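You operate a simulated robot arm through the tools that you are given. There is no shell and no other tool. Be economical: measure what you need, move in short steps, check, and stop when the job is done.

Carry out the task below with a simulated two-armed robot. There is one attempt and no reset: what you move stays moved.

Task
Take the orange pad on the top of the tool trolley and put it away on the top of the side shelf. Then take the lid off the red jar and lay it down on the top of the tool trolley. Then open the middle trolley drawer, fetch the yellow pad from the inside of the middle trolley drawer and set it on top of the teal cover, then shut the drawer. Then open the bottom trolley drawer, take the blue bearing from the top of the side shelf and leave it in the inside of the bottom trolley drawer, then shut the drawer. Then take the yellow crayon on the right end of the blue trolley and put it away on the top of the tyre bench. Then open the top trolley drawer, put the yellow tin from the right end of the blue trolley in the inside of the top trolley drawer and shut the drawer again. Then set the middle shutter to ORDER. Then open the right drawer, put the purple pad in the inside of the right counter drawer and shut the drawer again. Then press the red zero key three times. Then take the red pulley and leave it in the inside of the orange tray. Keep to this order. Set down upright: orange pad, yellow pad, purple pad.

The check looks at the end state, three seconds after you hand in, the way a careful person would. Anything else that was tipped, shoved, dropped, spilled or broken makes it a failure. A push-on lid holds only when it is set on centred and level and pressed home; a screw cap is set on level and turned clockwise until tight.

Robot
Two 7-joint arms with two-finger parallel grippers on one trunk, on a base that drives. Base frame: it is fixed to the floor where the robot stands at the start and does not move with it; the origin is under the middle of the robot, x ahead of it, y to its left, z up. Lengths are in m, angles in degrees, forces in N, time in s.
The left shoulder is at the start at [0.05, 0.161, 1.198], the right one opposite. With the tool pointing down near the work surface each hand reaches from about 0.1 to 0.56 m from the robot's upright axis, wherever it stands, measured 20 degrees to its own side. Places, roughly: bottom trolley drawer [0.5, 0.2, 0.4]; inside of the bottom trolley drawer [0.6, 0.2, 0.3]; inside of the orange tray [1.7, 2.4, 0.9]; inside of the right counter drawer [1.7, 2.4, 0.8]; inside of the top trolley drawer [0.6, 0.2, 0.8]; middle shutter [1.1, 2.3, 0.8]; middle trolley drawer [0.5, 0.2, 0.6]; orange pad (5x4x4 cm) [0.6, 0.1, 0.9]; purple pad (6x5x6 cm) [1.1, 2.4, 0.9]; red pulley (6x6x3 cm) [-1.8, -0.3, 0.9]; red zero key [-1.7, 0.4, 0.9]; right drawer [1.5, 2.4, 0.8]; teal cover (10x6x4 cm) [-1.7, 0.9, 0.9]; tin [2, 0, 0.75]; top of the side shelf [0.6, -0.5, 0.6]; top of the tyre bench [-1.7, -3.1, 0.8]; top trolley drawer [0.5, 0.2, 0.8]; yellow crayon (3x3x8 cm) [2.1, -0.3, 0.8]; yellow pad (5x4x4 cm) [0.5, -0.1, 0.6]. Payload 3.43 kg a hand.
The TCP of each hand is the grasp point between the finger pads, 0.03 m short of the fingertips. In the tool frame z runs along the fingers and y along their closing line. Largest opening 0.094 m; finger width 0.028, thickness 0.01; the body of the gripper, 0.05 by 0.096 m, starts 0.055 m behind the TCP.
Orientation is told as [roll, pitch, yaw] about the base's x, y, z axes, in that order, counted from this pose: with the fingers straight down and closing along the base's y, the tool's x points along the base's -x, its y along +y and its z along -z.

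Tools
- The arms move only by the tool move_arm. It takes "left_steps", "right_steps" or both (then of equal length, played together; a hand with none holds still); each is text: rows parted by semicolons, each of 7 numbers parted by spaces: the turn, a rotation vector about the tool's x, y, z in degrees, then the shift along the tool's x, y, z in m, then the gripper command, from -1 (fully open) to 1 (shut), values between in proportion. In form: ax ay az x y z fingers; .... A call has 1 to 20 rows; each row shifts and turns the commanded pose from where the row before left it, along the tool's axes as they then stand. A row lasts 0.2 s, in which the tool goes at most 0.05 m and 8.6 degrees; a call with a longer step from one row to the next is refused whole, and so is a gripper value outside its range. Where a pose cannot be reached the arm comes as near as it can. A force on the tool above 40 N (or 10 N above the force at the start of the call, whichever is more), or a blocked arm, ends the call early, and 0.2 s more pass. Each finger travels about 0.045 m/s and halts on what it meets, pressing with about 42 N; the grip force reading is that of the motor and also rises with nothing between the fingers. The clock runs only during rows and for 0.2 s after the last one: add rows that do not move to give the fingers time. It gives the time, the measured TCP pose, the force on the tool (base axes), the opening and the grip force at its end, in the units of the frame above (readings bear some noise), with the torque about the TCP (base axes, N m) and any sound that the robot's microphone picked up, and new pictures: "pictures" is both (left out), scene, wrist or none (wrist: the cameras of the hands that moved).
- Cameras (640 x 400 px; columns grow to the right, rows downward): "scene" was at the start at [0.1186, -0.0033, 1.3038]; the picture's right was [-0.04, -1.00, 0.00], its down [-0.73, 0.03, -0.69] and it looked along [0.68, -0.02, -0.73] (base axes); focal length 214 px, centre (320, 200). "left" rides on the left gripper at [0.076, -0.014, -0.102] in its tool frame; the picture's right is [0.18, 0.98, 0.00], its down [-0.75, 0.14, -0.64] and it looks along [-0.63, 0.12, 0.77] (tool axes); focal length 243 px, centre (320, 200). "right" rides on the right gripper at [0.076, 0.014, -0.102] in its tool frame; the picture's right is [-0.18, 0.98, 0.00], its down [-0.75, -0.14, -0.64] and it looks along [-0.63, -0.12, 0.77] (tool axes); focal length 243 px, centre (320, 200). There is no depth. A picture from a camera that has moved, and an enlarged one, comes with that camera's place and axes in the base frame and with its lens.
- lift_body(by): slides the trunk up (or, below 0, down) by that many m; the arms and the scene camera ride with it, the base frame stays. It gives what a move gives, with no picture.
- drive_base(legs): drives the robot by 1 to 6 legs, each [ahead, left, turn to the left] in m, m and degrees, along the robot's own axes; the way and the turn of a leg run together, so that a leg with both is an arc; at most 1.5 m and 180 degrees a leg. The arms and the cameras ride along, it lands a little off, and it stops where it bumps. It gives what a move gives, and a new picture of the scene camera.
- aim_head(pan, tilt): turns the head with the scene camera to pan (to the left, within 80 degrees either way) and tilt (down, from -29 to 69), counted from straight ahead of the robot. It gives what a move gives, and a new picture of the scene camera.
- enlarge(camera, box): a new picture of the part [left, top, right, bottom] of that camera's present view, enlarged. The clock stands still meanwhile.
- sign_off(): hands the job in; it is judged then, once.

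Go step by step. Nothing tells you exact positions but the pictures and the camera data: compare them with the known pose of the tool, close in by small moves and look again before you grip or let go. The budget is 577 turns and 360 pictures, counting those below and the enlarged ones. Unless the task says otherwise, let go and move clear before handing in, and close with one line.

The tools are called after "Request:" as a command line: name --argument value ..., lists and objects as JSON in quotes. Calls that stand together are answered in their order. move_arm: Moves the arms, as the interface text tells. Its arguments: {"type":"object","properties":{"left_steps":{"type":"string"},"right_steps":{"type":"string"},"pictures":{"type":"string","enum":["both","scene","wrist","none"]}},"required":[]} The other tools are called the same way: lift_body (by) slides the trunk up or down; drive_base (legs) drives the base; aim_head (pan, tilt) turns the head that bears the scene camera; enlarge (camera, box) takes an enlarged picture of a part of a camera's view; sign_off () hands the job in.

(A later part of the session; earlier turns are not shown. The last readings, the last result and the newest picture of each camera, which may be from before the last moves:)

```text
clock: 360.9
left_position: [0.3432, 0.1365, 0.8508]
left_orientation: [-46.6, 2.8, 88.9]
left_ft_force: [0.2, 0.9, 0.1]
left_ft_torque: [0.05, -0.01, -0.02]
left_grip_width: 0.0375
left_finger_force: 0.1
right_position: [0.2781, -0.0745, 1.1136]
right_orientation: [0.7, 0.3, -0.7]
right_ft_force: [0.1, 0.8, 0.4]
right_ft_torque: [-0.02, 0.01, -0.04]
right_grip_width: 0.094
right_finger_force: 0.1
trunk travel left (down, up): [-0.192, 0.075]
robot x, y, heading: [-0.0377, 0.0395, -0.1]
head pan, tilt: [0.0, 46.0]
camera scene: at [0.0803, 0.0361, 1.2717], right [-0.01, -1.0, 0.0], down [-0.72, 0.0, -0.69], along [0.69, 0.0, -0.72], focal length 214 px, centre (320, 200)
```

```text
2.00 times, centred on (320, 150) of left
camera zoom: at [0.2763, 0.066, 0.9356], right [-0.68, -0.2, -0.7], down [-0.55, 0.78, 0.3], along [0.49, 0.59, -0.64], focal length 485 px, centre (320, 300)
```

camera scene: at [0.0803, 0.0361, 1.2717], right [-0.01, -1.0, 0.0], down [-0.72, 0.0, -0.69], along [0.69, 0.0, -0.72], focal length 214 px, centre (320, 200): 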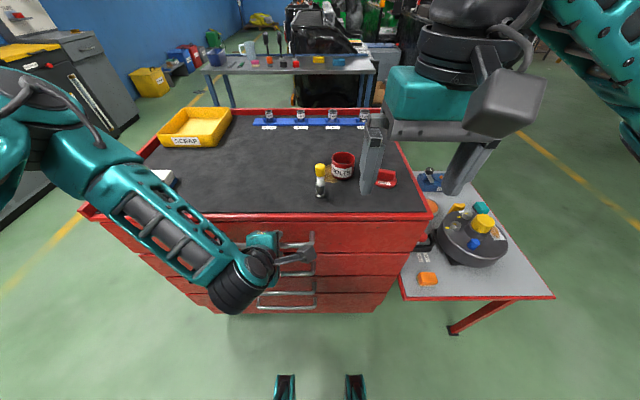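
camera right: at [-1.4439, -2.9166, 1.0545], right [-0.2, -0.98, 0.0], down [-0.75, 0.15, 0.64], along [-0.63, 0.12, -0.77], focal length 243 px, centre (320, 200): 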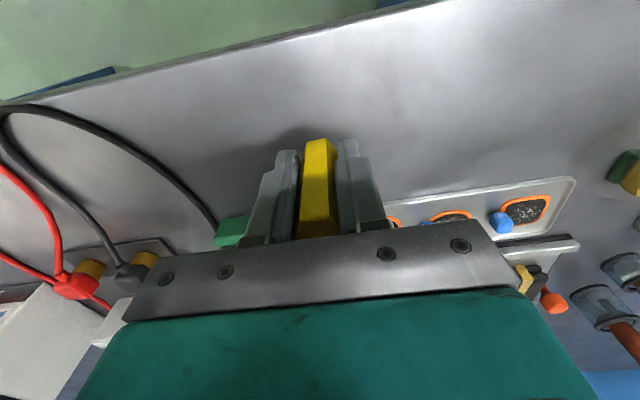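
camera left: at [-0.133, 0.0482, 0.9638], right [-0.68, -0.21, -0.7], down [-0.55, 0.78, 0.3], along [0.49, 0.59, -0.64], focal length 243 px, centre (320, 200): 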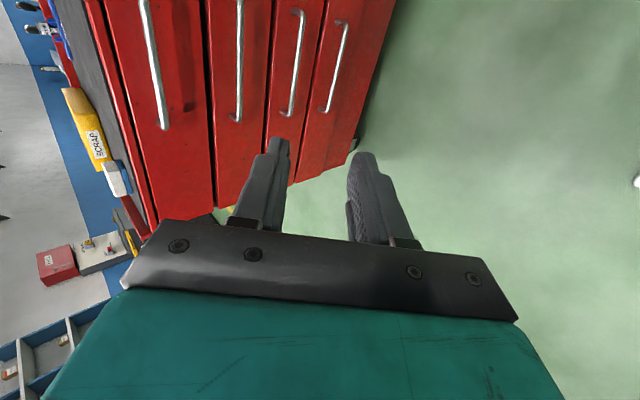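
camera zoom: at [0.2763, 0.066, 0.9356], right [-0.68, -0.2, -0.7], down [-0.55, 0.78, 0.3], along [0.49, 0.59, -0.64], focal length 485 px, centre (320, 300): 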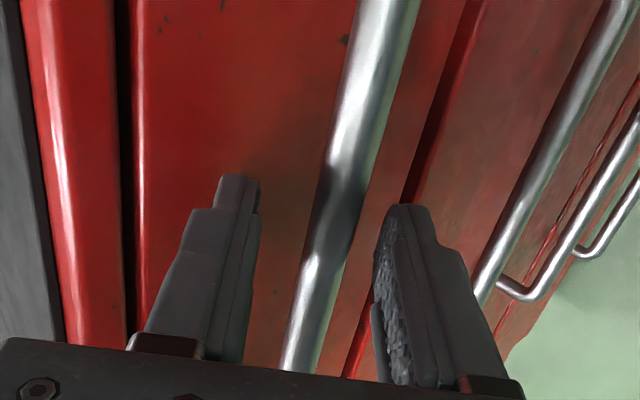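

Request:
move_arm --left_steps "0 0 0 0 0 0 0.5; 0 0 0 0 0 0 1; 0 0 0 0 0 0 1; 0 0 0 0 0 0 1; 0 0 0 0 0 0 1" --pictures "none"

Request:
drive_base --legs '[[-0.12, 0, 0], [-0.15, 0, 0]]'

```text
clock: 362.1
left_position: [0.3404, 0.1362, 0.8506]
left_orientation: [-46.3, 2.7, 88.8]
left_ft_force: [-7.9, -2.7, -15.4]
left_ft_torque: [0.89, 0.35, -1.08]
left_grip_width: 0.0138
left_finger_force: 45.1
right_position: [0.2776, -0.0745, 1.1121]
right_orientation: [0.6, 0.1, -0.7]
right_ft_force: [0.0, -0.4, 0.5]
right_ft_torque: [-0.01, 0.02, -0.02]
right_grip_width: 0.0941
right_finger_force: 0.0
trunk travel left (down, up): [-0.192, 0.075]
robot x, y, heading: [-0.0379, 0.0401, -0.2]
head pan, tilt: [0.0, 46.0]
```

```text
clock: 364.3
left_position: [0.0718, 0.1371, 0.851]
left_orientation: [-46.3, 3.0, 88.8]
left_ft_force: [1.7, -14.1, -25.9]
left_ft_torque: [0.77, 0.34, -1.01]
left_grip_width: 0.0139
left_finger_force: 45.5
right_position: [0.0088, -0.0734, 1.1131]
right_orientation: [0.6, 0.2, -0.6]
right_ft_force: [-0.4, 0.1, 0.1]
right_ft_torque: [-0.03, -0.02, -0.01]
right_grip_width: 0.094
right_finger_force: 0.1
trunk travel left (down, up): [-0.192, 0.075]
robot x, y, heading: [-0.3123, 0.0379, -0.6]
head pan, tilt: [0.0, 46.0]
camera scene: at [-0.1892, 0.0367, 1.2716], right [-0.01, -1.0, 0.0], down [-0.72, 0.0, -0.69], along [0.69, 0.0, -0.72], focal length 214 px, centre (320, 200)
```

scene: 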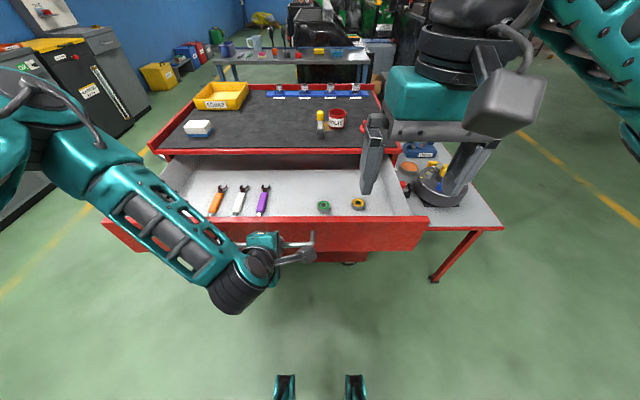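

The top drawer is open, with free space between the purple spanner and the green roll. Release, raise the hand, and drive round to fetch the tin.

Request:
move_arm --left_steps "0 0 0 0 0 0 0.2; 0 0 0 0 0 0 0.2; 0 0 0 0 0 0 0.2; 0 0 0 0 0 -0.03 0.2; 0 0 0 0 0 -0.04 0.2; 0 0 0 0 0 -0.04 0.2; 0 0 0 0 -0.028 -0.0255 0.2; 0 0 0 0 -0.028 -0.0255 0.2; 0 0 0 0 -0.028 -0.0255 0.2" --pictures "none"

Request:
drive_base --legs '[[-0.25, 0, 0.5], [0, -1.3, 0], [1.0, 0, 0], [1.0, 0, 0], [0, 1.1, 0]]'

```text
clock: 366.3
left_position: [0.0406, 0.1023, 1.0115]
left_orientation: [-46.2, 2.9, 88.7]
left_ft_force: [-0.7, -0.2, -0.1]
left_ft_torque: [-0.01, -0.01, 0.02]
left_grip_width: 0.0376
left_finger_force: 0.1
left hand out of reach, approached as far as the arm can: row 6, 7, 8, 9
right_position: [0.0069, -0.071, 1.1117]
right_orientation: [0.6, 0.1, -0.6]
right_ft_force: [0.1, -0.1, -0.8]
right_ft_torque: [-0.02, -0.04, -0.02]
right_grip_width: 0.094
right_finger_force: 0.0
trunk travel left (down, up): [-0.192, 0.075]
robot x, y, heading: [-0.3101, 0.0401, -0.8]
head pan, tilt: [0.0, 46.0]
```

```text
clock: 389.0
left_position: [1.8002, -0.0791, 1.0088]
left_orientation: [-46.4, 2.9, 88.6]
left_ft_force: [-0.5, 0.8, 0.9]
left_ft_torque: [-0.03, 0.02, -0.01]
left_grip_width: 0.0377
left_finger_force: 0.2
right_position: [1.7667, -0.2538, 1.1133]
right_orientation: [0.6, 0.1, -0.8]
right_ft_force: [-0.6, 0.0, -0.3]
right_ft_torque: [-0.03, 0.03, 0.0]
right_grip_width: 0.0941
right_finger_force: 0.1
trunk travel left (down, up): [-0.192, 0.075]
robot x, y, heading: [1.4489, -0.1379, -0.4]
head pan, tilt: [0.0, 46.0]
camera scene: at [1.5691, -0.1426, 1.2718], right [-0.01, -1.0, 0.0], down [-0.72, 0.01, -0.69], along [0.69, -0.01, -0.72], focal length 214 px, centre (320, 200)
```

scene: 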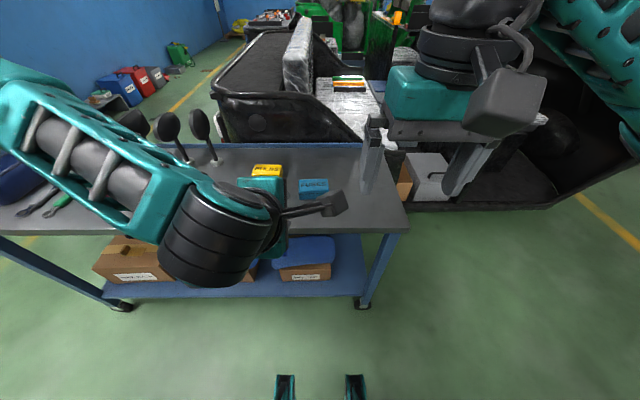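

Request:
move_arm --left_steps "0 0 0 -0.04 -0.01 -0.01 0.2; 0 0 0 -0.04 -0.01 -0.01 0.2; 0 0 0 -0.04 0 0 0.2; 0 0 0 -0.04 0 0 0.2; 0 0 0 -0.04 0 0 0.2" --pictures "none"

Request:
drive_base --legs '[[0, 0.33, 0.4], [0.13, 0, 0]]'

Request:
lift_body --by -0.09

Request:
move_arm --right_steps "0 0 0 -0.04 -0.008 0 -1; 0 0 0 -0.04 -0.008 0 -1; 0 0 0 -0.04 -0.008 0 -1; 0 0 0 -0.04 -0.008 0 -1; 0 0 0 -0.03 0 0 -1; 0 0 0 0 0 0 -1" --pictures "both"

```text
clock: 390.2
left_position: [1.8616, 0.0976, 1.0274]
left_orientation: [-46.3, 2.8, 88.6]
left_ft_force: [-0.3, -0.2, -0.2]
left_ft_torque: [-0.02, -0.03, 0.04]
left_grip_width: 0.0375
left_finger_force: 0.0
left hand out of reach, approached as far as the arm can: row 1, 2, 3, 4
right_position: [1.7679, -0.2529, 1.1134]
right_orientation: [0.6, 0.1, -0.8]
right_ft_force: [-0.9, 0.2, -0.1]
right_ft_torque: [0.01, -0.01, -0.01]
right_grip_width: 0.094
right_finger_force: 0.1
trunk travel left (down, up): [-0.192, 0.075]
robot x, y, heading: [1.4525, -0.141, -0.4]
head pan, tilt: [0.0, 46.0]
```

```text
clock: 393.3
left_position: [1.9915, 0.428, 1.0259]
left_orientation: [-46.3, 2.9, 89.1]
left_ft_force: [1.0, 0.2, 0.2]
left_ft_torque: [0.01, 0.02, 0.01]
left_grip_width: 0.0376
left_finger_force: 0.2
right_position: [1.9004, 0.0786, 1.1122]
right_orientation: [0.5, 0.2, -0.3]
right_ft_force: [0.4, 0.8, -0.6]
right_ft_torque: [-0.01, 0.04, -0.02]
right_grip_width: 0.0941
right_finger_force: 0.1
trunk travel left (down, up): [-0.192, 0.075]
robot x, y, heading: [1.5791, 0.1885, 0.1]
head pan, tilt: [0.0, 46.0]
camera scene: at [1.7015, 0.187, 1.2717], right [0.0, -1.0, 0.0], down [-0.72, 0.0, -0.69], along [0.69, 0.0, -0.72], focal length 214 px, centre (320, 200)
```

scene: 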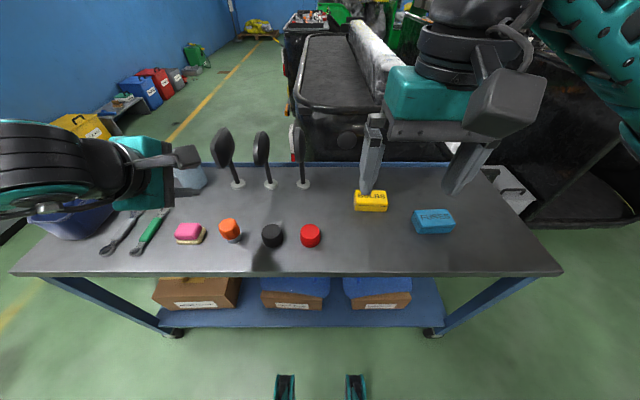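

```text
clock: 394.5
left_position: [1.991, 0.4284, 0.9377]
left_orientation: [-46.3, 2.8, 89.1]
left_ft_force: [0.0, -0.7, -0.5]
left_ft_torque: [0.02, -0.03, 0.02]
left_grip_width: 0.0377
left_finger_force: 0.0
right_position: [1.9003, 0.0782, 1.0227]
right_orientation: [0.6, 0.2, -0.3]
right_ft_force: [0.5, 0.5, 0.2]
right_ft_torque: [0.0, -0.02, 0.0]
right_grip_width: 0.0938
right_finger_force: 0.1
trunk travel left (down, up): [-0.102, 0.165]
robot x, y, heading: [1.58, 0.1884, 0.1]
head pan, tilt: [0.0, 46.0]
```

```text
clock: 395.9
left_position: [1.9923, 0.4278, 0.9384]
left_orientation: [-46.3, 2.9, 89.0]
left_ft_force: [0.6, 0.9, -0.1]
left_ft_torque: [-0.01, -0.01, -0.02]
left_grip_width: 0.0378
left_finger_force: 0.0
right_position: [2.0905, 0.0439, 1.021]
right_orientation: [0.6, 0.0, -0.4]
right_ft_force: [0.0, 0.0, -0.6]
right_ft_torque: [-0.01, 0.0, -0.01]
right_grip_width: 0.0937
right_finger_force: 0.0
trunk travel left (down, up): [-0.102, 0.165]
robot x, y, heading: [1.5808, 0.1863, 0.0]
head pan, tilt: [0.0, 46.0]
camera scene: at [1.7007, 0.187, 1.1818], right [0.0, -1.0, 0.0], down [-0.72, 0.0, -0.69], along [0.69, 0.0, -0.72], focal length 214 px, centre (320, 200)
camera right: at [2.0136, 0.0571, 1.1249], right [0.19, 0.98, 0.01], down [0.75, -0.15, 0.64], along [0.63, -0.11, -0.77], focal length 243 px, centre (320, 200)
```

scene: 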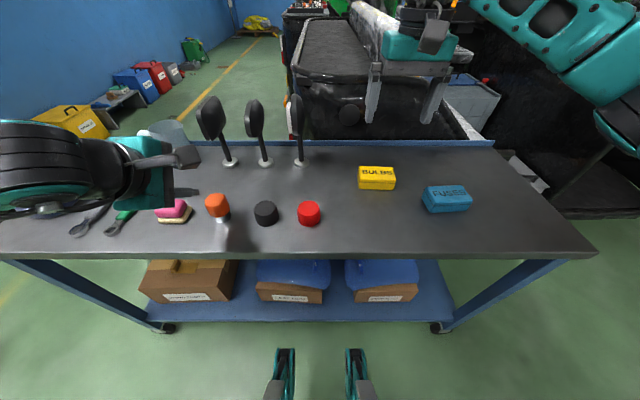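
right: 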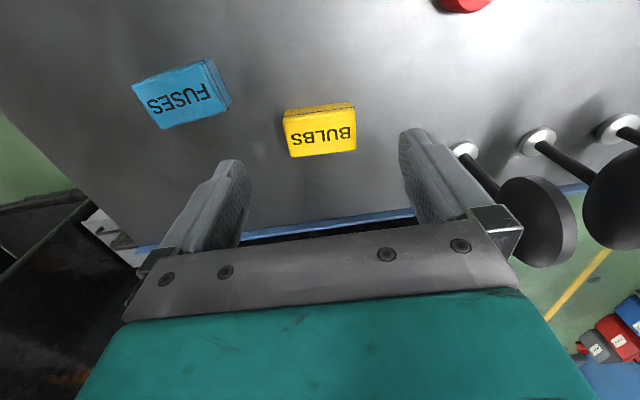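

The tin is ~9.5 cm long along y, so I must grip it across x. I turn the right hand to yaw −90 (the favourable side for this arm).

Request:
move_arm --right_steps "0 0 8.2 0.02 0 0 -1; 0 0 8.2 0 0 0 -1; 0 0 8.2 0 0 0 -1; 0 0 8.2 0 0 0 -1; 0 0 8.2 0 0 0 -1; 0 0 8.2 0 0 0 -1; 0 0 8.2 0 0 0 -1; 0 0 8.2 0 0 0 -1; 0 0 8.2 0 0 0 -1; 0 0 8.2 0 0 0 -1; 0 0 8 0 0 0 -1; 0 0 0 0 0 0 -1" --pictures "both"

```text
clock: 398.5
left_position: [1.9927, 0.4273, 0.938]
left_orientation: [-46.4, 2.9, 89.1]
left_ft_force: [0.1, -0.2, 0.6]
left_ft_torque: [0.0, -0.02, 0.0]
left_grip_width: 0.0375
left_finger_force: 0.0
right_position: [2.0706, 0.0446, 1.021]
right_orientation: [0.0, 0.6, -90.5]
right_ft_force: [0.5, -0.3, -0.4]
right_ft_torque: [-0.02, -0.02, 0.03]
right_grip_width: 0.0941
right_finger_force: 0.0
trunk travel left (down, up): [-0.102, 0.165]
robot x, y, heading: [1.5786, 0.1901, -0.0]
head pan, tilt: [0.0, 46.0]
camera scene: at [1.7008, 0.1871, 1.1818], right [0.0, -1.0, 0.0], down [-0.72, 0.0, -0.69], along [0.69, 0.0, -0.72], focal length 214 px, centre (320, 200)
camera right: at [2.0834, 0.1199, 1.1251], right [0.98, -0.19, 0.0], down [-0.15, -0.76, 0.63], along [-0.12, -0.62, -0.77], focal length 243 px, centre (320, 200)
```

scene: 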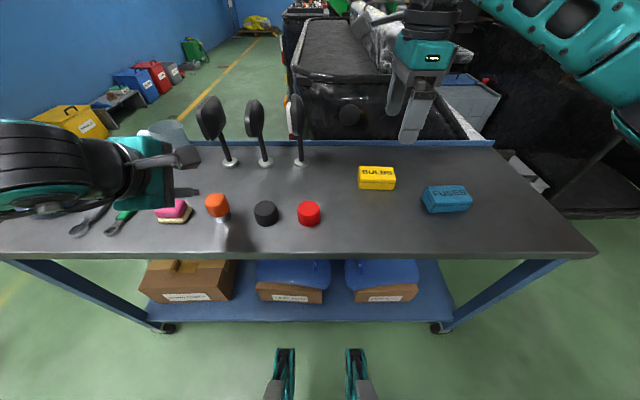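
right: 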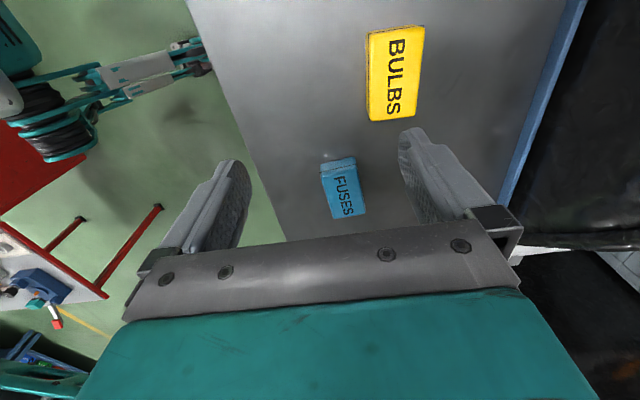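

Works well. Tin centre at about (2.155, 0.038). Move over it and check.

Request:
move_arm --right_steps "0 0 0 -0.003 0.03 0 -1; 0 0 0 -0.003 0.03 0 -1; 0 0 0 0 0.024 0 -1; 0 0 0 0 0 0.04 -1; 0 0 0 0 0 0.04 -1; 0 0 0 0 0 0.03 -1; 0 0 0 0 0 0 -1" --pictures "wrist"

```text
clock: 400.1
left_position: [1.9926, 0.4277, 0.9361]
left_orientation: [-46.3, 2.8, 89.1]
left_ft_force: [-0.5, -0.1, 0.9]
left_ft_torque: [0.01, -0.02, 0.0]
left_grip_width: 0.0377
left_finger_force: 0.1
right_position: [2.1537, 0.0393, 0.9116]
right_orientation: [-0.1, 0.7, -90.3]
right_ft_force: [0.3, -0.2, 0.8]
right_ft_torque: [0.02, 0.0, -0.01]
right_grip_width: 0.094
right_finger_force: 0.1
trunk travel left (down, up): [-0.102, 0.165]
robot x, y, heading: [1.5828, 0.1845, 0.0]
head pan, tilt: [0.0, 46.0]
camera right: at [2.1671, 0.1149, 1.0149], right [0.98, -0.19, 0.0], down [-0.14, -0.76, 0.63], along [-0.12, -0.62, -0.77], focal length 243 px, centre (320, 200)
```

right: 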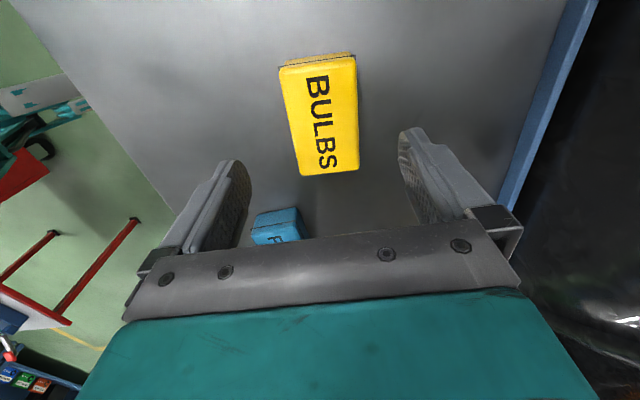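

Request:
move_arm --right_steps "0 0 0 0.002 0 0.03 -1; 0 0 0 0 0 0.03 -1; 0 0 0 0 0 0.03 -1; 0 0 0 0 0 0.01 -1; 0 0 0 0 0 0 -1" --pictures "wrist"

```text
clock: 401.3
left_position: [1.9914, 0.4284, 0.937]
left_orientation: [-46.2, 2.9, 89.1]
left_ft_force: [0.4, 0.0, 0.2]
left_ft_torque: [0.0, 0.02, 0.03]
left_grip_width: 0.0374
left_finger_force: 0.1
right_position: [2.1527, 0.0419, 0.8117]
right_orientation: [-0.1, 0.5, -90.4]
right_ft_force: [-0.3, -1.0, -0.3]
right_ft_torque: [-0.01, -0.01, 0.01]
right_grip_width: 0.0939
right_finger_force: 0.1
trunk travel left (down, up): [-0.102, 0.165]
robot x, y, heading: [1.5845, 0.1867, 0.1]
head pan, tilt: [0.0, 46.0]
camera right: at [2.1668, 0.1172, 0.9149], right [0.98, -0.19, 0.0], down [-0.14, -0.76, 0.63], along [-0.12, -0.62, -0.77], focal length 243 px, centre (320, 200)
```

right: 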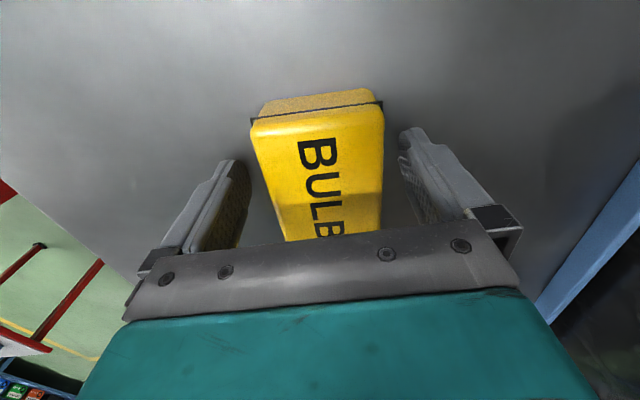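

Request:
move_arm --right_steps "0 0 0 0 0 0.003 -0.5; 0 0 0 0 0 0 0.5; 0 0 0 0 0 0 1; 0 0 0 0 0 0 1; 0 0 0 0 0 0 1; 0 0 0 0 0 -0.015 1; 0 0 0 0 0 -0.02 1; 0 0 0 0 0 0 1" --pictures "wrist"

```text
clock: 403.1
left_position: [1.9921, 0.4279, 0.937]
left_orientation: [-46.3, 2.8, 89.1]
left_ft_force: [0.3, 0.6, -0.7]
left_ft_torque: [-0.02, 0.02, 0.03]
left_grip_width: 0.0374
left_finger_force: 0.0
right_position: [2.1527, 0.0431, 0.8435]
right_orientation: [-0.2, 0.6, -90.4]
right_ft_force: [0.0, 1.3, -0.8]
right_ft_torque: [0.01, -0.01, -0.02]
right_grip_width: 0.0621
right_finger_force: 42.1
trunk travel left (down, up): [-0.102, 0.165]
robot x, y, heading: [1.5807, 0.1854, -0.0]
head pan, tilt: [0.0, 46.0]
camera right: at [2.1669, 0.1172, 0.9471], right [0.98, -0.19, -0.01], down [-0.14, -0.76, 0.63], along [-0.12, -0.62, -0.77], focal length 243 px, centre (320, 200)
```

right: 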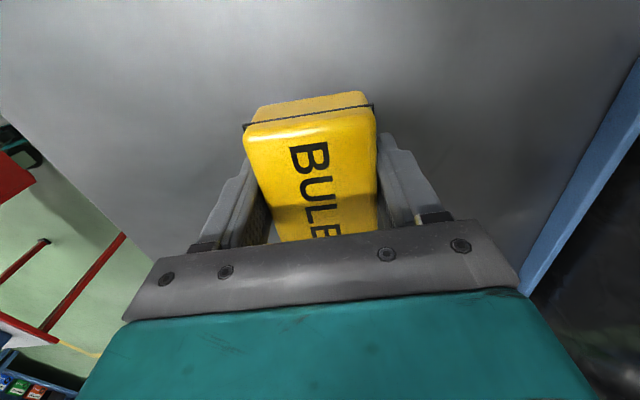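

The tin is held. Lift and carry it back round to the open top drawer.

Request:
move_arm --right_steps "0 0 0 0 0 -0.04 1; 0 0 0 0 0 -0.04 1; 0 0 0 0 0 -0.04 1; 0 0 0 0 0 -0.04 1; 0 0 0 0 -0.04 -0.02 1; 0 0 0 0 -0.04 -0.02 1; 0 0 0 0 -0.04 0 1; 0 0 0 0 -0.04 0 1; 0 0 0 0 -0.03 0 1" --pictures "none"

Request:
drive_base --legs '[[-0.13, 0, 0], [0, -1.45, 0], [-1.0, 0, 0], [-1.0, 0, 0], [0, 1.5, 0]]'

```text
clock: 405.1
left_position: [1.9914, 0.4266, 0.9367]
left_orientation: [-46.3, 2.9, 89.1]
left_ft_force: [0.4, 0.1, 0.5]
left_ft_torque: [0.02, 0.02, 0.0]
left_grip_width: 0.0378
left_finger_force: 0.0
right_position: [1.9627, 0.0413, 1.0433]
right_orientation: [-0.1, 0.6, -90.4]
right_ft_force: [-0.6, 0.5, -0.8]
right_ft_torque: [-0.01, 0.01, -0.03]
right_grip_width: 0.062
right_finger_force: 41.8
trunk travel left (down, up): [-0.102, 0.165]
robot x, y, heading: [1.5813, 0.1877, 0.1]
head pan, tilt: [0.0, 46.0]
```

```text
clock: 429.9
left_position: [-0.1255, 0.4824, 0.9374]
left_orientation: [-46.3, 2.9, 89.5]
left_ft_force: [-1.1, 0.3, 0.7]
left_ft_torque: [-0.03, 0.01, 0.02]
left_grip_width: 0.0375
left_finger_force: 0.0
right_position: [-0.1515, 0.0963, 1.0434]
right_orientation: [-0.2, 0.6, -90.0]
right_ft_force: [0.4, 0.6, -2.2]
right_ft_torque: [0.02, 0.0, 0.04]
right_grip_width: 0.0617
right_finger_force: 42.1
trunk travel left (down, up): [-0.102, 0.165]
robot x, y, heading: [-0.5335, 0.2398, 0.4]
head pan, tilt: [0.0, 46.0]
camera scene: at [-0.4151, 0.2398, 1.1818], right [0.01, -1.0, 0.0], down [-0.72, -0.01, -0.69], along [0.69, 0.0, -0.72], focal length 214 px, centre (320, 200)
```

scene: 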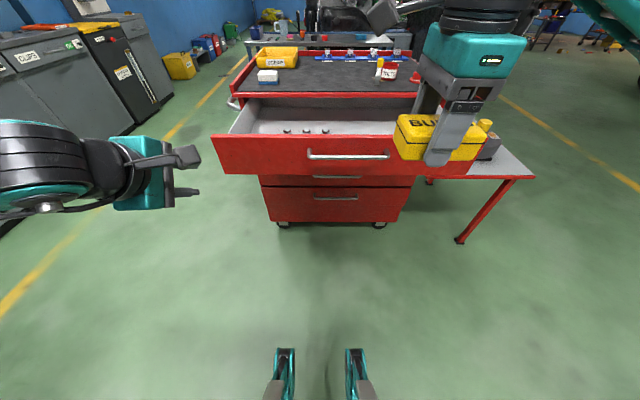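

Request:
drive_base --legs '[[0.27, 0.04, -0.4]]'

Request:
lift_body --by 0.1

Request:
move_arm --right_steps "0 0 0 0 0.04 0 1; 0 0 0 0 0.04 0 1; 0 0 0 0 0.04 0 1; 0 0 0 0 0.03 0 1; 0 0 0 0 0 0 1" --pictures "both"

```text
clock: 431.8
left_position: [0.146, 0.523, 0.9372]
left_orientation: [-46.2, 2.9, 89.2]
left_ft_force: [-0.5, 0.1, 0.1]
left_ft_torque: [0.0, 0.01, -0.04]
left_grip_width: 0.0376
left_finger_force: 0.1
right_position: [0.1192, 0.1354, 1.0431]
right_orientation: [-0.2, 0.6, -90.2]
right_ft_force: [0.1, -0.3, -0.9]
right_ft_torque: [0.03, 0.01, -0.03]
right_grip_width: 0.0618
right_finger_force: 42.1
trunk travel left (down, up): [-0.102, 0.165]
robot x, y, heading: [-0.2629, 0.2815, 0.3]
head pan, tilt: [0.0, 46.0]
camera scene: at [-0.1438, 0.2804, 1.1818], right [0.0, -1.0, 0.0], down [-0.72, 0.0, -0.69], along [0.69, 0.0, -0.72], focal length 214 px, centre (320, 200)
```

scene: 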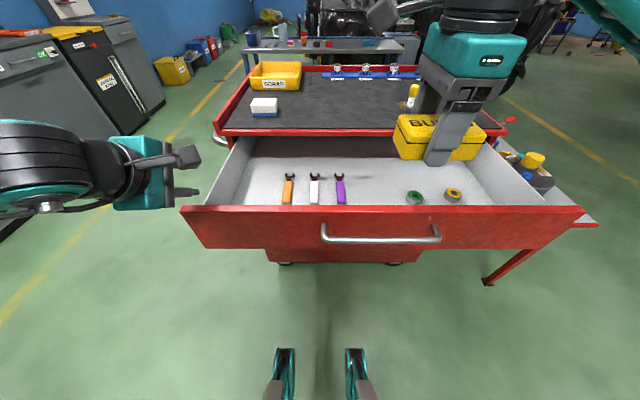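

```text
clock: 433.1
left_position: [0.1468, 0.5218, 1.0364]
left_orientation: [-46.4, 2.9, 89.2]
left_ft_force: [0.2, -0.4, -0.1]
left_ft_torque: [-0.01, 0.02, -0.04]
left_grip_width: 0.0375
left_finger_force: 0.0
right_position: [0.1191, 0.1345, 1.143]
right_orientation: [-0.1, 0.5, -90.2]
right_ft_force: [-0.3, -0.5, -0.9]
right_ft_torque: [0.08, 0.0, 0.01]
right_grip_width: 0.0617
right_finger_force: 41.4
trunk travel left (down, up): [-0.202, 0.065]
robot x, y, heading: [-0.2605, 0.2818, 0.2]
head pan, tilt: [0.0, 46.0]
```

```text
clock: 434.3
left_position: [0.1459, 0.522, 1.0375]
left_orientation: [-46.3, 3.0, 89.2]
left_ft_force: [1.3, 0.3, -0.2]
left_ft_torque: [0.05, 0.01, 0.01]
left_grip_width: 0.0376
left_finger_force: 0.1
right_position: [0.2683, 0.1344, 1.143]
right_orientation: [-0.1, 0.5, -90.2]
right_ft_force: [1.0, 0.2, -1.6]
right_ft_torque: [-0.02, 0.0, 0.02]
right_grip_width: 0.0616
right_finger_force: 42.1
trunk travel left (down, up): [-0.202, 0.065]
robot x, y, heading: [-0.264, 0.278, 0.2]
head pan, tilt: [0.0, 46.0]
camera scene: at [-0.1441, 0.2803, 1.2818], right [0.0, -1.0, 0.0], down [-0.72, 0.0, -0.69], along [0.69, 0.0, -0.72], focal length 214 px, centre (320, 200)
camera right: at [0.2818, 0.2095, 1.2463], right [0.98, -0.19, 0.0], down [-0.14, -0.76, 0.63], along [-0.12, -0.62, -0.77], focal length 243 px, centre (320, 200)
```

scene: 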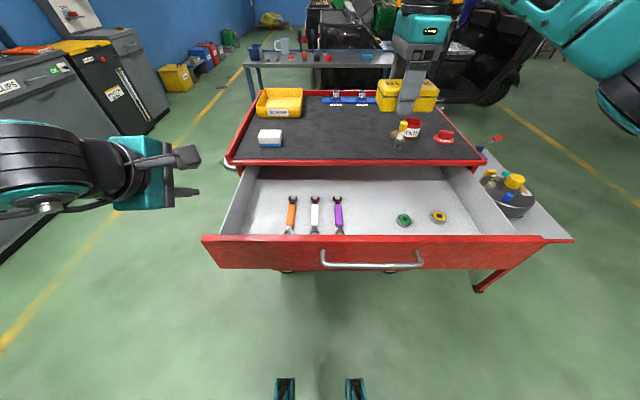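
right: 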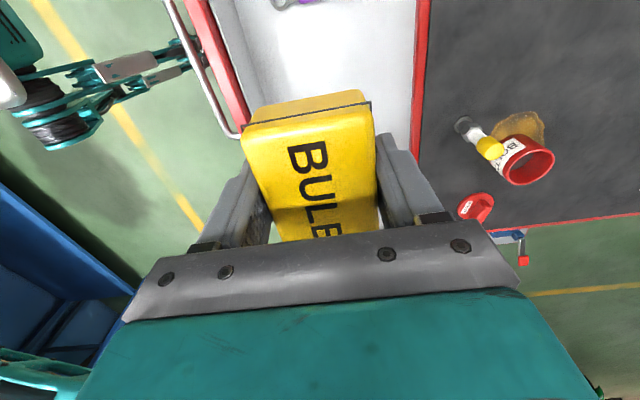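

Request:
move_arm --right_steps "0 0 0 -0.012 -0.01 0 1; 0 0 0 0 0 0.045 1; 0 0 0 0 0 0.045 1; 0 0 0 0 0 0.045 1; 0 0 0 0 0 0.045 1; 0 0 0 0 0 0.045 1; 0 0 0 0 0 0.045 1; 0 0 0 0 0 0.02 1; 0 0 0 0 0 0 1" --pictures "both"

```text
clock: 436.3
left_position: [0.1469, 0.5226, 1.0365]
left_orientation: [-46.3, 2.9, 89.3]
left_ft_force: [-0.3, -0.8, -0.4]
left_ft_torque: [-0.01, -0.05, 0.01]
left_grip_width: 0.0377
left_finger_force: 0.2
right_position: [0.2588, 0.1256, 0.8517]
right_orientation: [-0.2, 0.6, -90.2]
right_ft_force: [-0.6, 0.3, -1.1]
right_ft_torque: [0.02, 0.0, 0.01]
right_grip_width: 0.0616
right_finger_force: 41.6
trunk travel left (down, up): [-0.202, 0.065]
robot x, y, heading: [-0.264, 0.2793, 0.0]
head pan, tilt: [0.0, 46.0]
camera scene: at [-0.144, 0.2804, 1.2818], right [0.0, -1.0, 0.0], down [-0.72, 0.0, -0.69], along [0.69, 0.0, -0.72], focal length 214 px, centre (320, 200)
camera right: at [0.2721, 0.2011, 0.9554], right [0.98, -0.19, 0.0], down [-0.14, -0.76, 0.63], along [-0.12, -0.62, -0.77], focal length 243 px, centre (320, 200)
```

scene: 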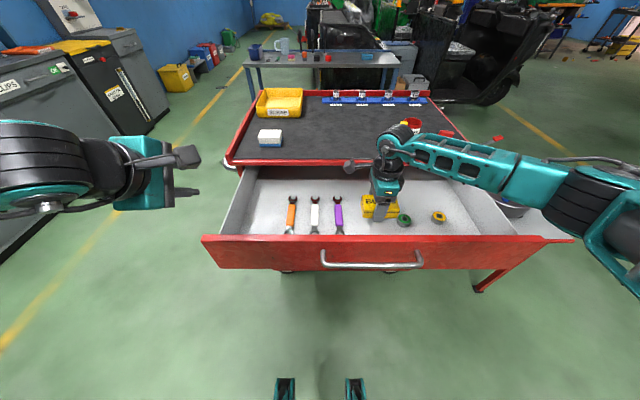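
right: 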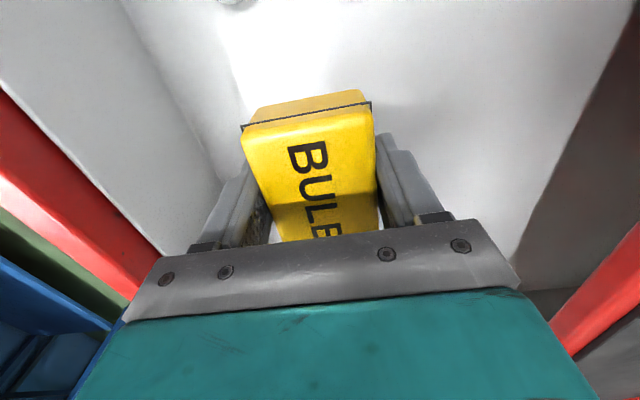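

Request:
move_arm --right_steps "0 0 0 0 0 0.025 1; 0 0 0 0 0 0.02 1; 0 0 0 0 0 0.005 1; 0 0 0 0 0 0 1" --pictures "none"

Request:
move_arm --right_steps "0 0 0 0 0 0.003 1; 0 0 0 0 0 0.003 1; 0 0 0 0 0 0 1" --pictures "none"

Request:
move_arm --right_steps "0 0 0 0 0 0.003 1; 0 0 0 0 0 0 1" --pictures "wrist"

```text
clock: 437.3
left_position: [0.1443, 0.5211, 1.0378]
left_orientation: [-46.2, 2.9, 89.1]
left_ft_force: [-1.2, -0.1, 0.0]
left_ft_torque: [0.0, -0.02, 0.0]
left_grip_width: 0.0377
left_finger_force: 0.1
right_position: [0.2583, 0.1275, 0.8021]
right_orientation: [-0.1, 0.6, -90.1]
right_ft_force: [0.3, 0.0, -0.2]
right_ft_torque: [0.0, -0.01, -0.03]
right_grip_width: 0.0617
right_finger_force: 42.1
trunk travel left (down, up): [-0.202, 0.065]
robot x, y, heading: [-0.2662, 0.2795, -0.1]
head pan, tilt: [0.0, 46.0]
```

```text
clock: 438.1
left_position: [0.1463, 0.5225, 1.037]
left_orientation: [-46.4, 2.9, 89.2]
left_ft_force: [0.6, -0.6, -0.3]
left_ft_torque: [0.01, 0.01, -0.04]
left_grip_width: 0.0378
left_finger_force: 0.0
right_position: [0.2585, 0.126, 0.7976]
right_orientation: [-0.1, 0.6, -90.2]
right_ft_force: [-0.2, 0.2, -1.3]
right_ft_torque: [0.0, -0.02, 0.0]
right_grip_width: 0.0616
right_finger_force: 42.0
trunk travel left (down, up): [-0.202, 0.065]
robot x, y, heading: [-0.2663, 0.2836, -0.1]
head pan, tilt: [0.0, 46.0]
```

```text
clock: 438.7
left_position: [0.1456, 0.5216, 1.0383]
left_orientation: [-46.3, 2.9, 89.2]
left_ft_force: [0.6, 0.4, 0.2]
left_ft_torque: [0.03, 0.02, -0.04]
left_grip_width: 0.0376
left_finger_force: 0.1
right_position: [0.2582, 0.1274, 0.7942]
right_orientation: [-0.1, 0.6, -90.2]
right_ft_force: [-0.5, 0.5, -0.8]
right_ft_torque: [-0.01, -0.03, 0.01]
right_grip_width: 0.0614
right_finger_force: 41.9
trunk travel left (down, up): [-0.202, 0.065]
robot x, y, heading: [-0.2633, 0.2813, 0.2]
head pan, tilt: [0.0, 46.0]
camera right: at [0.2718, 0.2021, 0.8974], right [0.98, -0.19, 0.0], down [-0.14, -0.76, 0.63], along [-0.12, -0.62, -0.77], focal length 243 px, centre (320, 200)
```

right: 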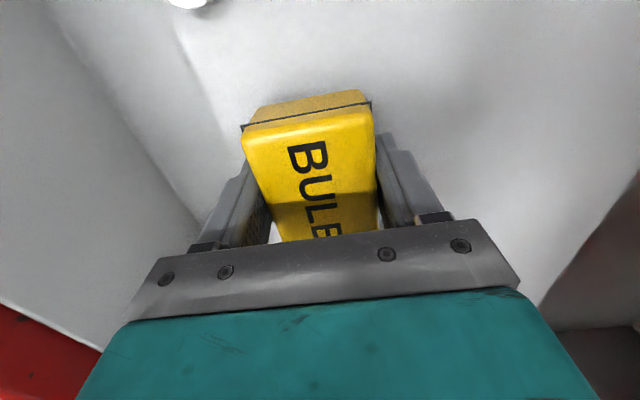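

Request:
move_arm --right_steps "0 0 0 0 0 0.003 1; 0 0 0 0 0 0.002 1; 0 0 0 0 0 0 1" --pictures "none"

Request:
move_arm --right_steps "0 0 0 0 0 0.003 1; 0 0 0 0 0 0.002 1; 0 0 0 0 0 0 1" --pictures "none"

```text
clock: 439.5
left_position: [0.1464, 0.5205, 1.0372]
left_orientation: [-46.3, 2.9, 89.2]
left_ft_force: [0.1, -1.0, -0.3]
left_ft_torque: [0.0, 0.0, 0.03]
left_grip_width: 0.0377
left_finger_force: 0.0
right_position: [0.258, 0.1272, 0.7902]
right_orientation: [-0.1, 0.6, -90.2]
right_ft_force: [-0.1, -0.4, -1.1]
right_ft_torque: [0.03, 0.01, -0.04]
right_grip_width: 0.0617
right_finger_force: 42.2
trunk travel left (down, up): [-0.202, 0.065]
robot x, y, heading: [-0.2611, 0.2776, 0.1]
head pan, tilt: [0.0, 46.0]
```

```text
clock: 440.3
left_position: [0.1457, 0.5211, 1.0375]
left_orientation: [-46.3, 2.9, 89.2]
left_ft_force: [-0.4, -0.4, 0.2]
left_ft_torque: [0.02, -0.03, -0.01]
left_grip_width: 0.0376
left_finger_force: 0.2
right_position: [0.2573, 0.1267, 0.7855]
right_orientation: [0.0, 0.6, -90.3]
right_ft_force: [0.1, -2.6, 8.3]
right_ft_torque: [-0.32, 0.0, -0.03]
right_grip_width: 0.0617
right_finger_force: 41.9
trunk travel left (down, up): [-0.202, 0.065]
robot x, y, heading: [-0.2671, 0.2795, 0.1]
head pan, tilt: [0.0, 46.0]
```

Contact. Release and lift out.

Request:
move_arm --right_steps "0 0 0 0 0 0 -0.5; 0 0 0 0 0 0 -0.7; 0 0 0 0 0 0 -0.7; 0 0 0 0 0 -0.03 -0.7; 0 0 0 0 0 -0.045 -0.7; 0 0 0 0 0 -0.045 -0.7; 0 0 0 0 0 -0.045 -0.7; 0 0 0 0 0 -0.045 -0.7; 0 0 0 0 0 -0.045 -0.7; 0 0 0 0 -0.03 -0.03 -0.7; 0 0 0 0 -0.04 0 -0.7; 0 0 0 0 -0.04 0 -0.7" --pictures "scene"

Request:
enlarge --camera "scene" --box '[280, 170, 480, 260]'

```text
clock: 442.9
left_position: [0.1459, 0.5226, 1.0376]
left_orientation: [-46.4, 2.8, 89.2]
left_ft_force: [0.2, 0.5, -0.1]
left_ft_torque: [0.0, -0.01, 0.04]
left_grip_width: 0.0375
left_finger_force: 0.2
right_position: [0.1476, 0.123, 1.0691]
right_orientation: [-0.1, 0.6, -90.3]
right_ft_force: [0.3, -0.4, -0.4]
right_ft_torque: [-0.02, 0.01, -0.01]
right_grip_width: 0.0801
right_finger_force: 0.2
trunk travel left (down, up): [-0.202, 0.065]
robot x, y, heading: [-0.2635, 0.2814, 0.0]
head pan, tilt: [0.0, 46.0]
camera scene: at [-0.1444, 0.2803, 1.2819], right [0.0, -1.0, 0.0], down [-0.72, 0.0, -0.69], along [0.69, 0.0, -0.72], focal length 214 px, centre (320, 200)
```

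scene: 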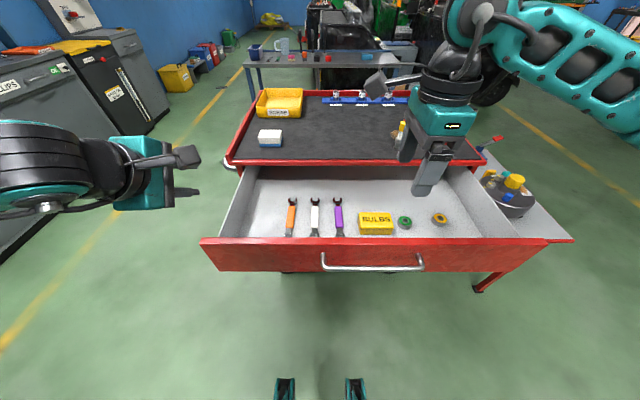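

```text
3.20 times, centred on (380, 215) of scene
camera zoom: at [-0.1444, 0.2803, 1.2819], right [0.0, -1.0, 0.0], down [-0.72, 0.0, -0.69], along [0.69, 0.0, -0.72], focal length 686 px, centre (128, 152)
```

zoom: 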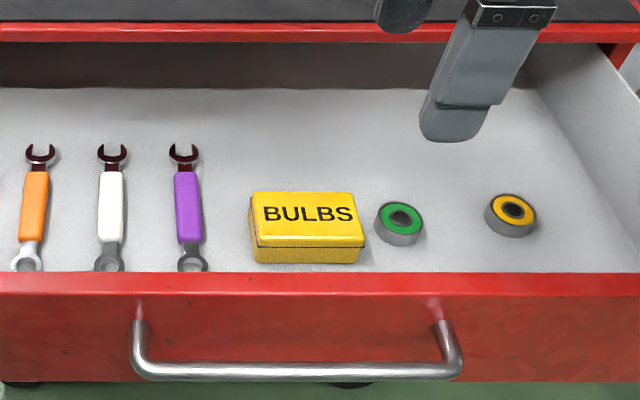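

The tin sits well. Now I shut the drawer: back off, re-form the left-hand grip pose and take the handle again.

Request:
drive_base --legs '[[-0.25, -0.23, 0]]'

Request:
move_arm --left_steps "0 0 0 0.03 0.0197 0.018 0.2; 0 0 0 0.03 0.0197 0.018 0.2; 0 0 0 0.03 0.0197 0.018 0.2; 0 0 0 0.03 0.0197 0.018 0.2; 0 0 0 0.02 0.0197 0.018 0.2; 0 0 0 0 0.0197 0.018 0.2; 0 0 0 0 0.0197 0.018 0.2; 0 0 0 0 0 0 0.2" --pictures "both"

```text
clock: 445.2
left_position: [-0.0992, 0.2883, 1.0375]
left_orientation: [-46.3, 2.9, 89.0]
left_ft_force: [-0.2, -0.3, -0.4]
left_ft_torque: [0.01, 0.02, -0.01]
left_grip_width: 0.0376
left_finger_force: 0.0
right_position: [-0.0986, -0.1106, 1.0701]
right_orientation: [-0.2, 0.6, -90.3]
right_ft_force: [-0.3, -0.9, -0.3]
right_ft_torque: [0.01, 0.0, 0.02]
right_grip_width: 0.0798
right_finger_force: 0.1
trunk travel left (down, up): [-0.202, 0.065]
robot x, y, heading: [-0.5074, 0.0446, 0.1]
head pan, tilt: [0.0, 46.0]
camera scene: at [-0.39, 0.0465, 1.2819], right [0.0, -1.0, 0.0], down [-0.72, 0.0, -0.69], along [0.69, 0.0, -0.72], focal length 214 px, centre (320, 200)
```

scene: 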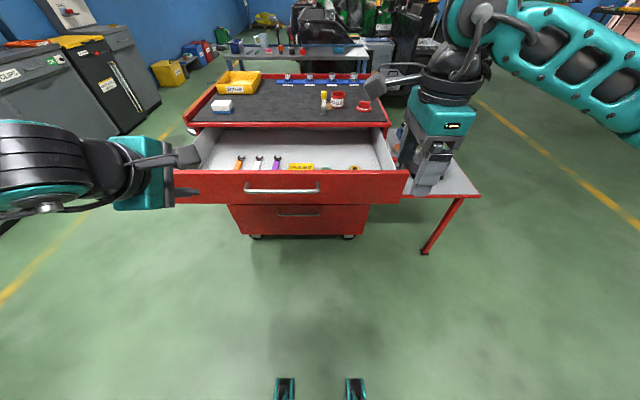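

```text
clock: 447.0
left_position: [-0.1059, 0.1388, 0.8573]
left_orientation: [-46.3, 3.0, 89.1]
left_ft_force: [0.5, -0.1, 0.0]
left_ft_torque: [0.02, 0.03, 0.02]
left_grip_width: 0.0377
left_finger_force: 0.0
right_position: [-0.0969, -0.1105, 1.0699]
right_orientation: [-0.1, 0.6, -90.3]
right_ft_force: [0.0, -0.4, -0.1]
right_ft_torque: [0.01, -0.03, 0.0]
right_grip_width: 0.0796
right_finger_force: 0.0
trunk travel left (down, up): [-0.202, 0.065]
robot x, y, heading: [-0.5123, 0.0471, -0.0]
head pan, tilt: [0.0, 46.0]
camera scene: at [-0.3897, 0.047, 1.2819], right [0.0, -1.0, 0.0], down [-0.72, 0.0, -0.69], along [0.69, 0.0, -0.72], focal length 214 px, centre (320, 200)
camera left: at [-0.1712, 0.0683, 0.942], right [-0.68, -0.21, -0.7], down [-0.55, 0.78, 0.3], along [0.48, 0.59, -0.65], focal length 243 px, centre (320, 200)
```

scene: 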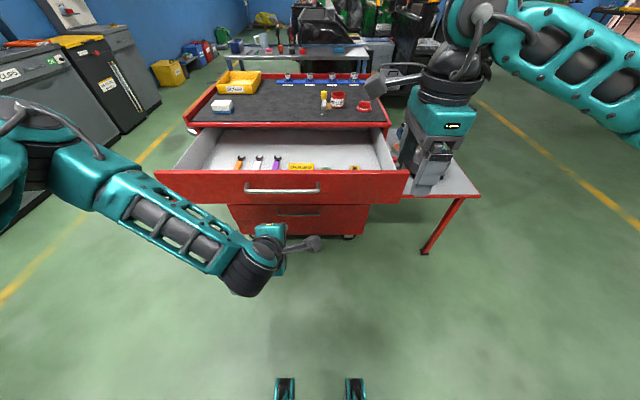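
left: 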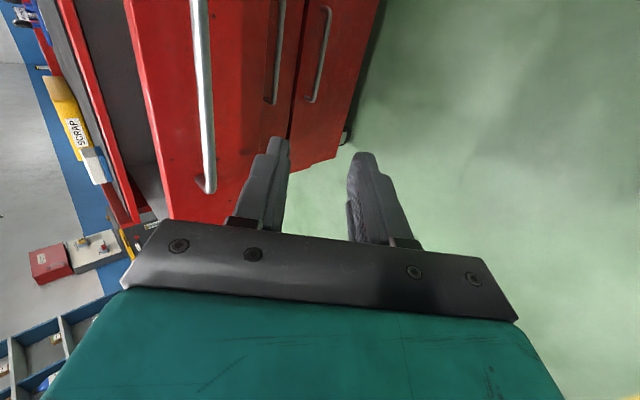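

Request:
lift_body --by -0.006

Request:
drive_base --legs '[[0.175, 0, 0]]'

Request:
enlarge --camera "left" --box '[160, 50, 480, 250]'

```text
clock: 447.5
left_position: [-0.1056, 0.1368, 0.8527]
left_orientation: [-46.3, 2.8, 89.1]
left_ft_force: [0.3, -0.5, -0.1]
left_ft_torque: [0.01, 0.01, 0.02]
left_grip_width: 0.0375
left_finger_force: 0.2
right_position: [-0.0973, -0.1103, 1.0631]
right_orientation: [-0.1, 0.6, -90.3]
right_ft_force: [-0.4, 0.2, -0.7]
right_ft_torque: [0.0, -0.02, 0.01]
right_grip_width: 0.0798
right_finger_force: 0.1
trunk travel left (down, up): [-0.196, 0.071]
robot x, y, heading: [-0.5071, 0.0476, -0.0]
head pan, tilt: [0.0, 46.0]
```

```text
clock: 449.0
left_position: [0.0692, 0.1392, 0.8509]
left_orientation: [-46.2, 2.9, 89.2]
left_ft_force: [0.1, -0.6, -0.7]
left_ft_torque: [0.04, -0.02, 0.0]
left_grip_width: 0.0376
left_finger_force: 0.1
right_position: [0.0785, -0.1097, 1.0626]
right_orientation: [-0.2, 0.7, -90.2]
right_ft_force: [-0.3, -0.2, -0.3]
right_ft_torque: [0.02, 0.0, 0.0]
right_grip_width: 0.0795
right_finger_force: 0.1
trunk travel left (down, up): [-0.196, 0.071]
robot x, y, heading: [-0.3324, 0.0519, 0.1]
head pan, tilt: [0.0, 46.0]
camera scene: at [-0.2141, 0.0472, 1.2757], right [0.0, -1.0, 0.0], down [-0.72, 0.0, -0.69], along [0.69, 0.0, -0.72], focal length 214 px, centre (320, 200)
```

scene: 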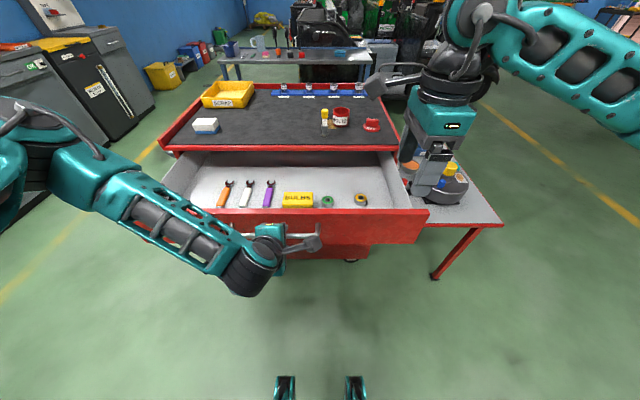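

```text
2.00 times, centred on (320, 150) of left
camera zoom: at [0.004, 0.0687, 0.9359], right [-0.68, -0.21, -0.7], down [-0.55, 0.78, 0.3], along [0.48, 0.59, -0.65], focal length 485 px, centre (320, 300)
```

zoom: 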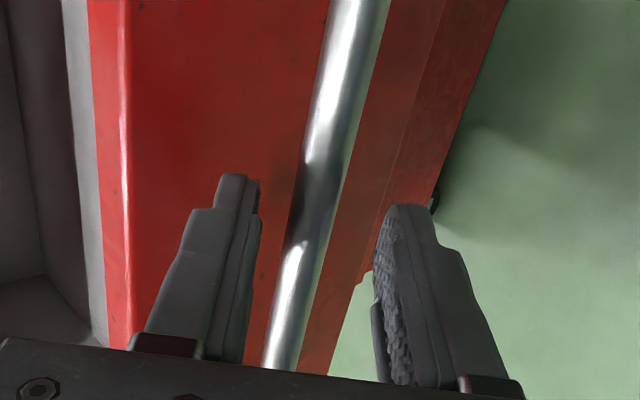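

Request:
move_arm --left_steps "0 0 0 0 0 0 0.5; 0 0 0 0 0 0 1; 0 0 0 0 0 0 1; 0 0 0 0 0 0 1; 0 0 0 0 0 0 1" --pictures "none"

Request:
drive_base --legs '[[0.24, 0, 0], [0.036, 0, 0]]'

Request:
enlarge --camera "scene" --box '[80, 160, 460, 360]'

```text
clock: 450.2
left_position: [0.0693, 0.1387, 0.8541]
left_orientation: [-46.6, 2.9, 89.0]
left_ft_force: [1.6, 3.7, 21.6]
left_ft_torque: [1.09, -0.46, -0.88]
left_grip_width: 0.014
left_finger_force: 45.3
right_position: [0.0769, -0.1107, 1.0629]
right_orientation: [0.0, 0.6, -90.2]
right_ft_force: [-0.1, 0.7, 0.4]
right_ft_torque: [-0.04, -0.04, 0.01]
right_grip_width: 0.0799
right_finger_force: 0.0
trunk travel left (down, up): [-0.196, 0.071]
robot x, y, heading: [-0.331, 0.0485, 0.4]
head pan, tilt: [0.0, 46.0]
```

```text
clock: 452.6
left_position: [0.3406, 0.1401, 0.8505]
left_orientation: [-45.8, 2.6, 88.4]
left_ft_force: [0.5, 1.0, 0.5]
left_ft_torque: [0.91, -0.09, -0.84]
left_grip_width: 0.0135
left_finger_force: 45.2
right_position: [0.3546, -0.1084, 1.0633]
right_orientation: [0.0, 0.7, -90.2]
right_ft_force: [-0.3, -0.5, -1.0]
right_ft_torque: [-0.01, 0.03, -0.01]
right_grip_width: 0.08
right_finger_force: 0.1
trunk travel left (down, up): [-0.196, 0.071]
robot x, y, heading: [-0.0585, 0.0489, 0.1]
head pan, tilt: [0.0, 46.0]
stopped in leg 2: the force on the tool passed its limit (the readings are from after the stop); the commanded pose is now the measured one
camera scene: at [0.0617, 0.0479, 1.2756], right [0.0, -1.0, 0.0], down [-0.72, 0.0, -0.69], along [0.69, 0.0, -0.72], focal length 214 px, centre (320, 200)
```

scene: 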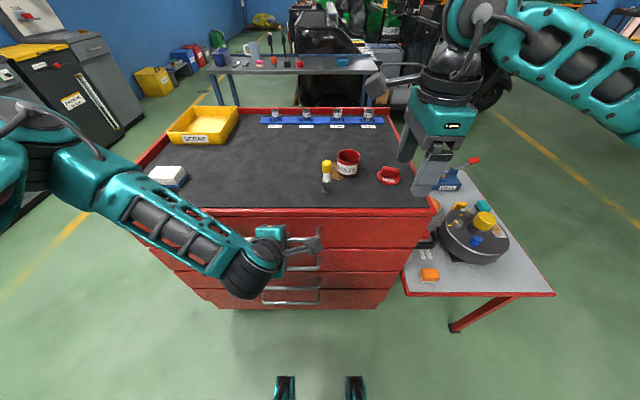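

```text
1.68 times, centred on (270, 260) of scene
camera zoom: at [0.0617, 0.0479, 1.2756], right [0.0, -1.0, 0.0], down [-0.72, 0.0, -0.69], along [0.69, 0.0, -0.72], focal length 361 px, centre (404, 99)
```

zoom: 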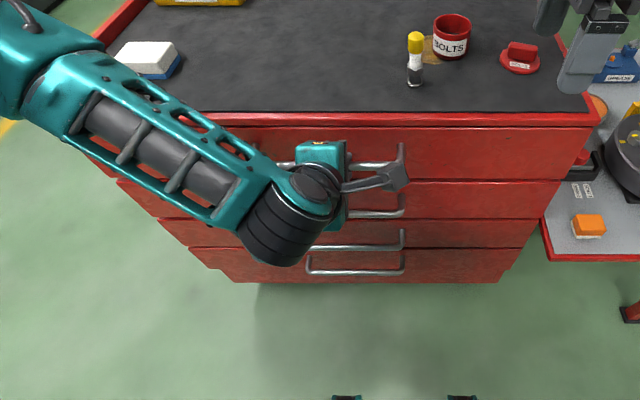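

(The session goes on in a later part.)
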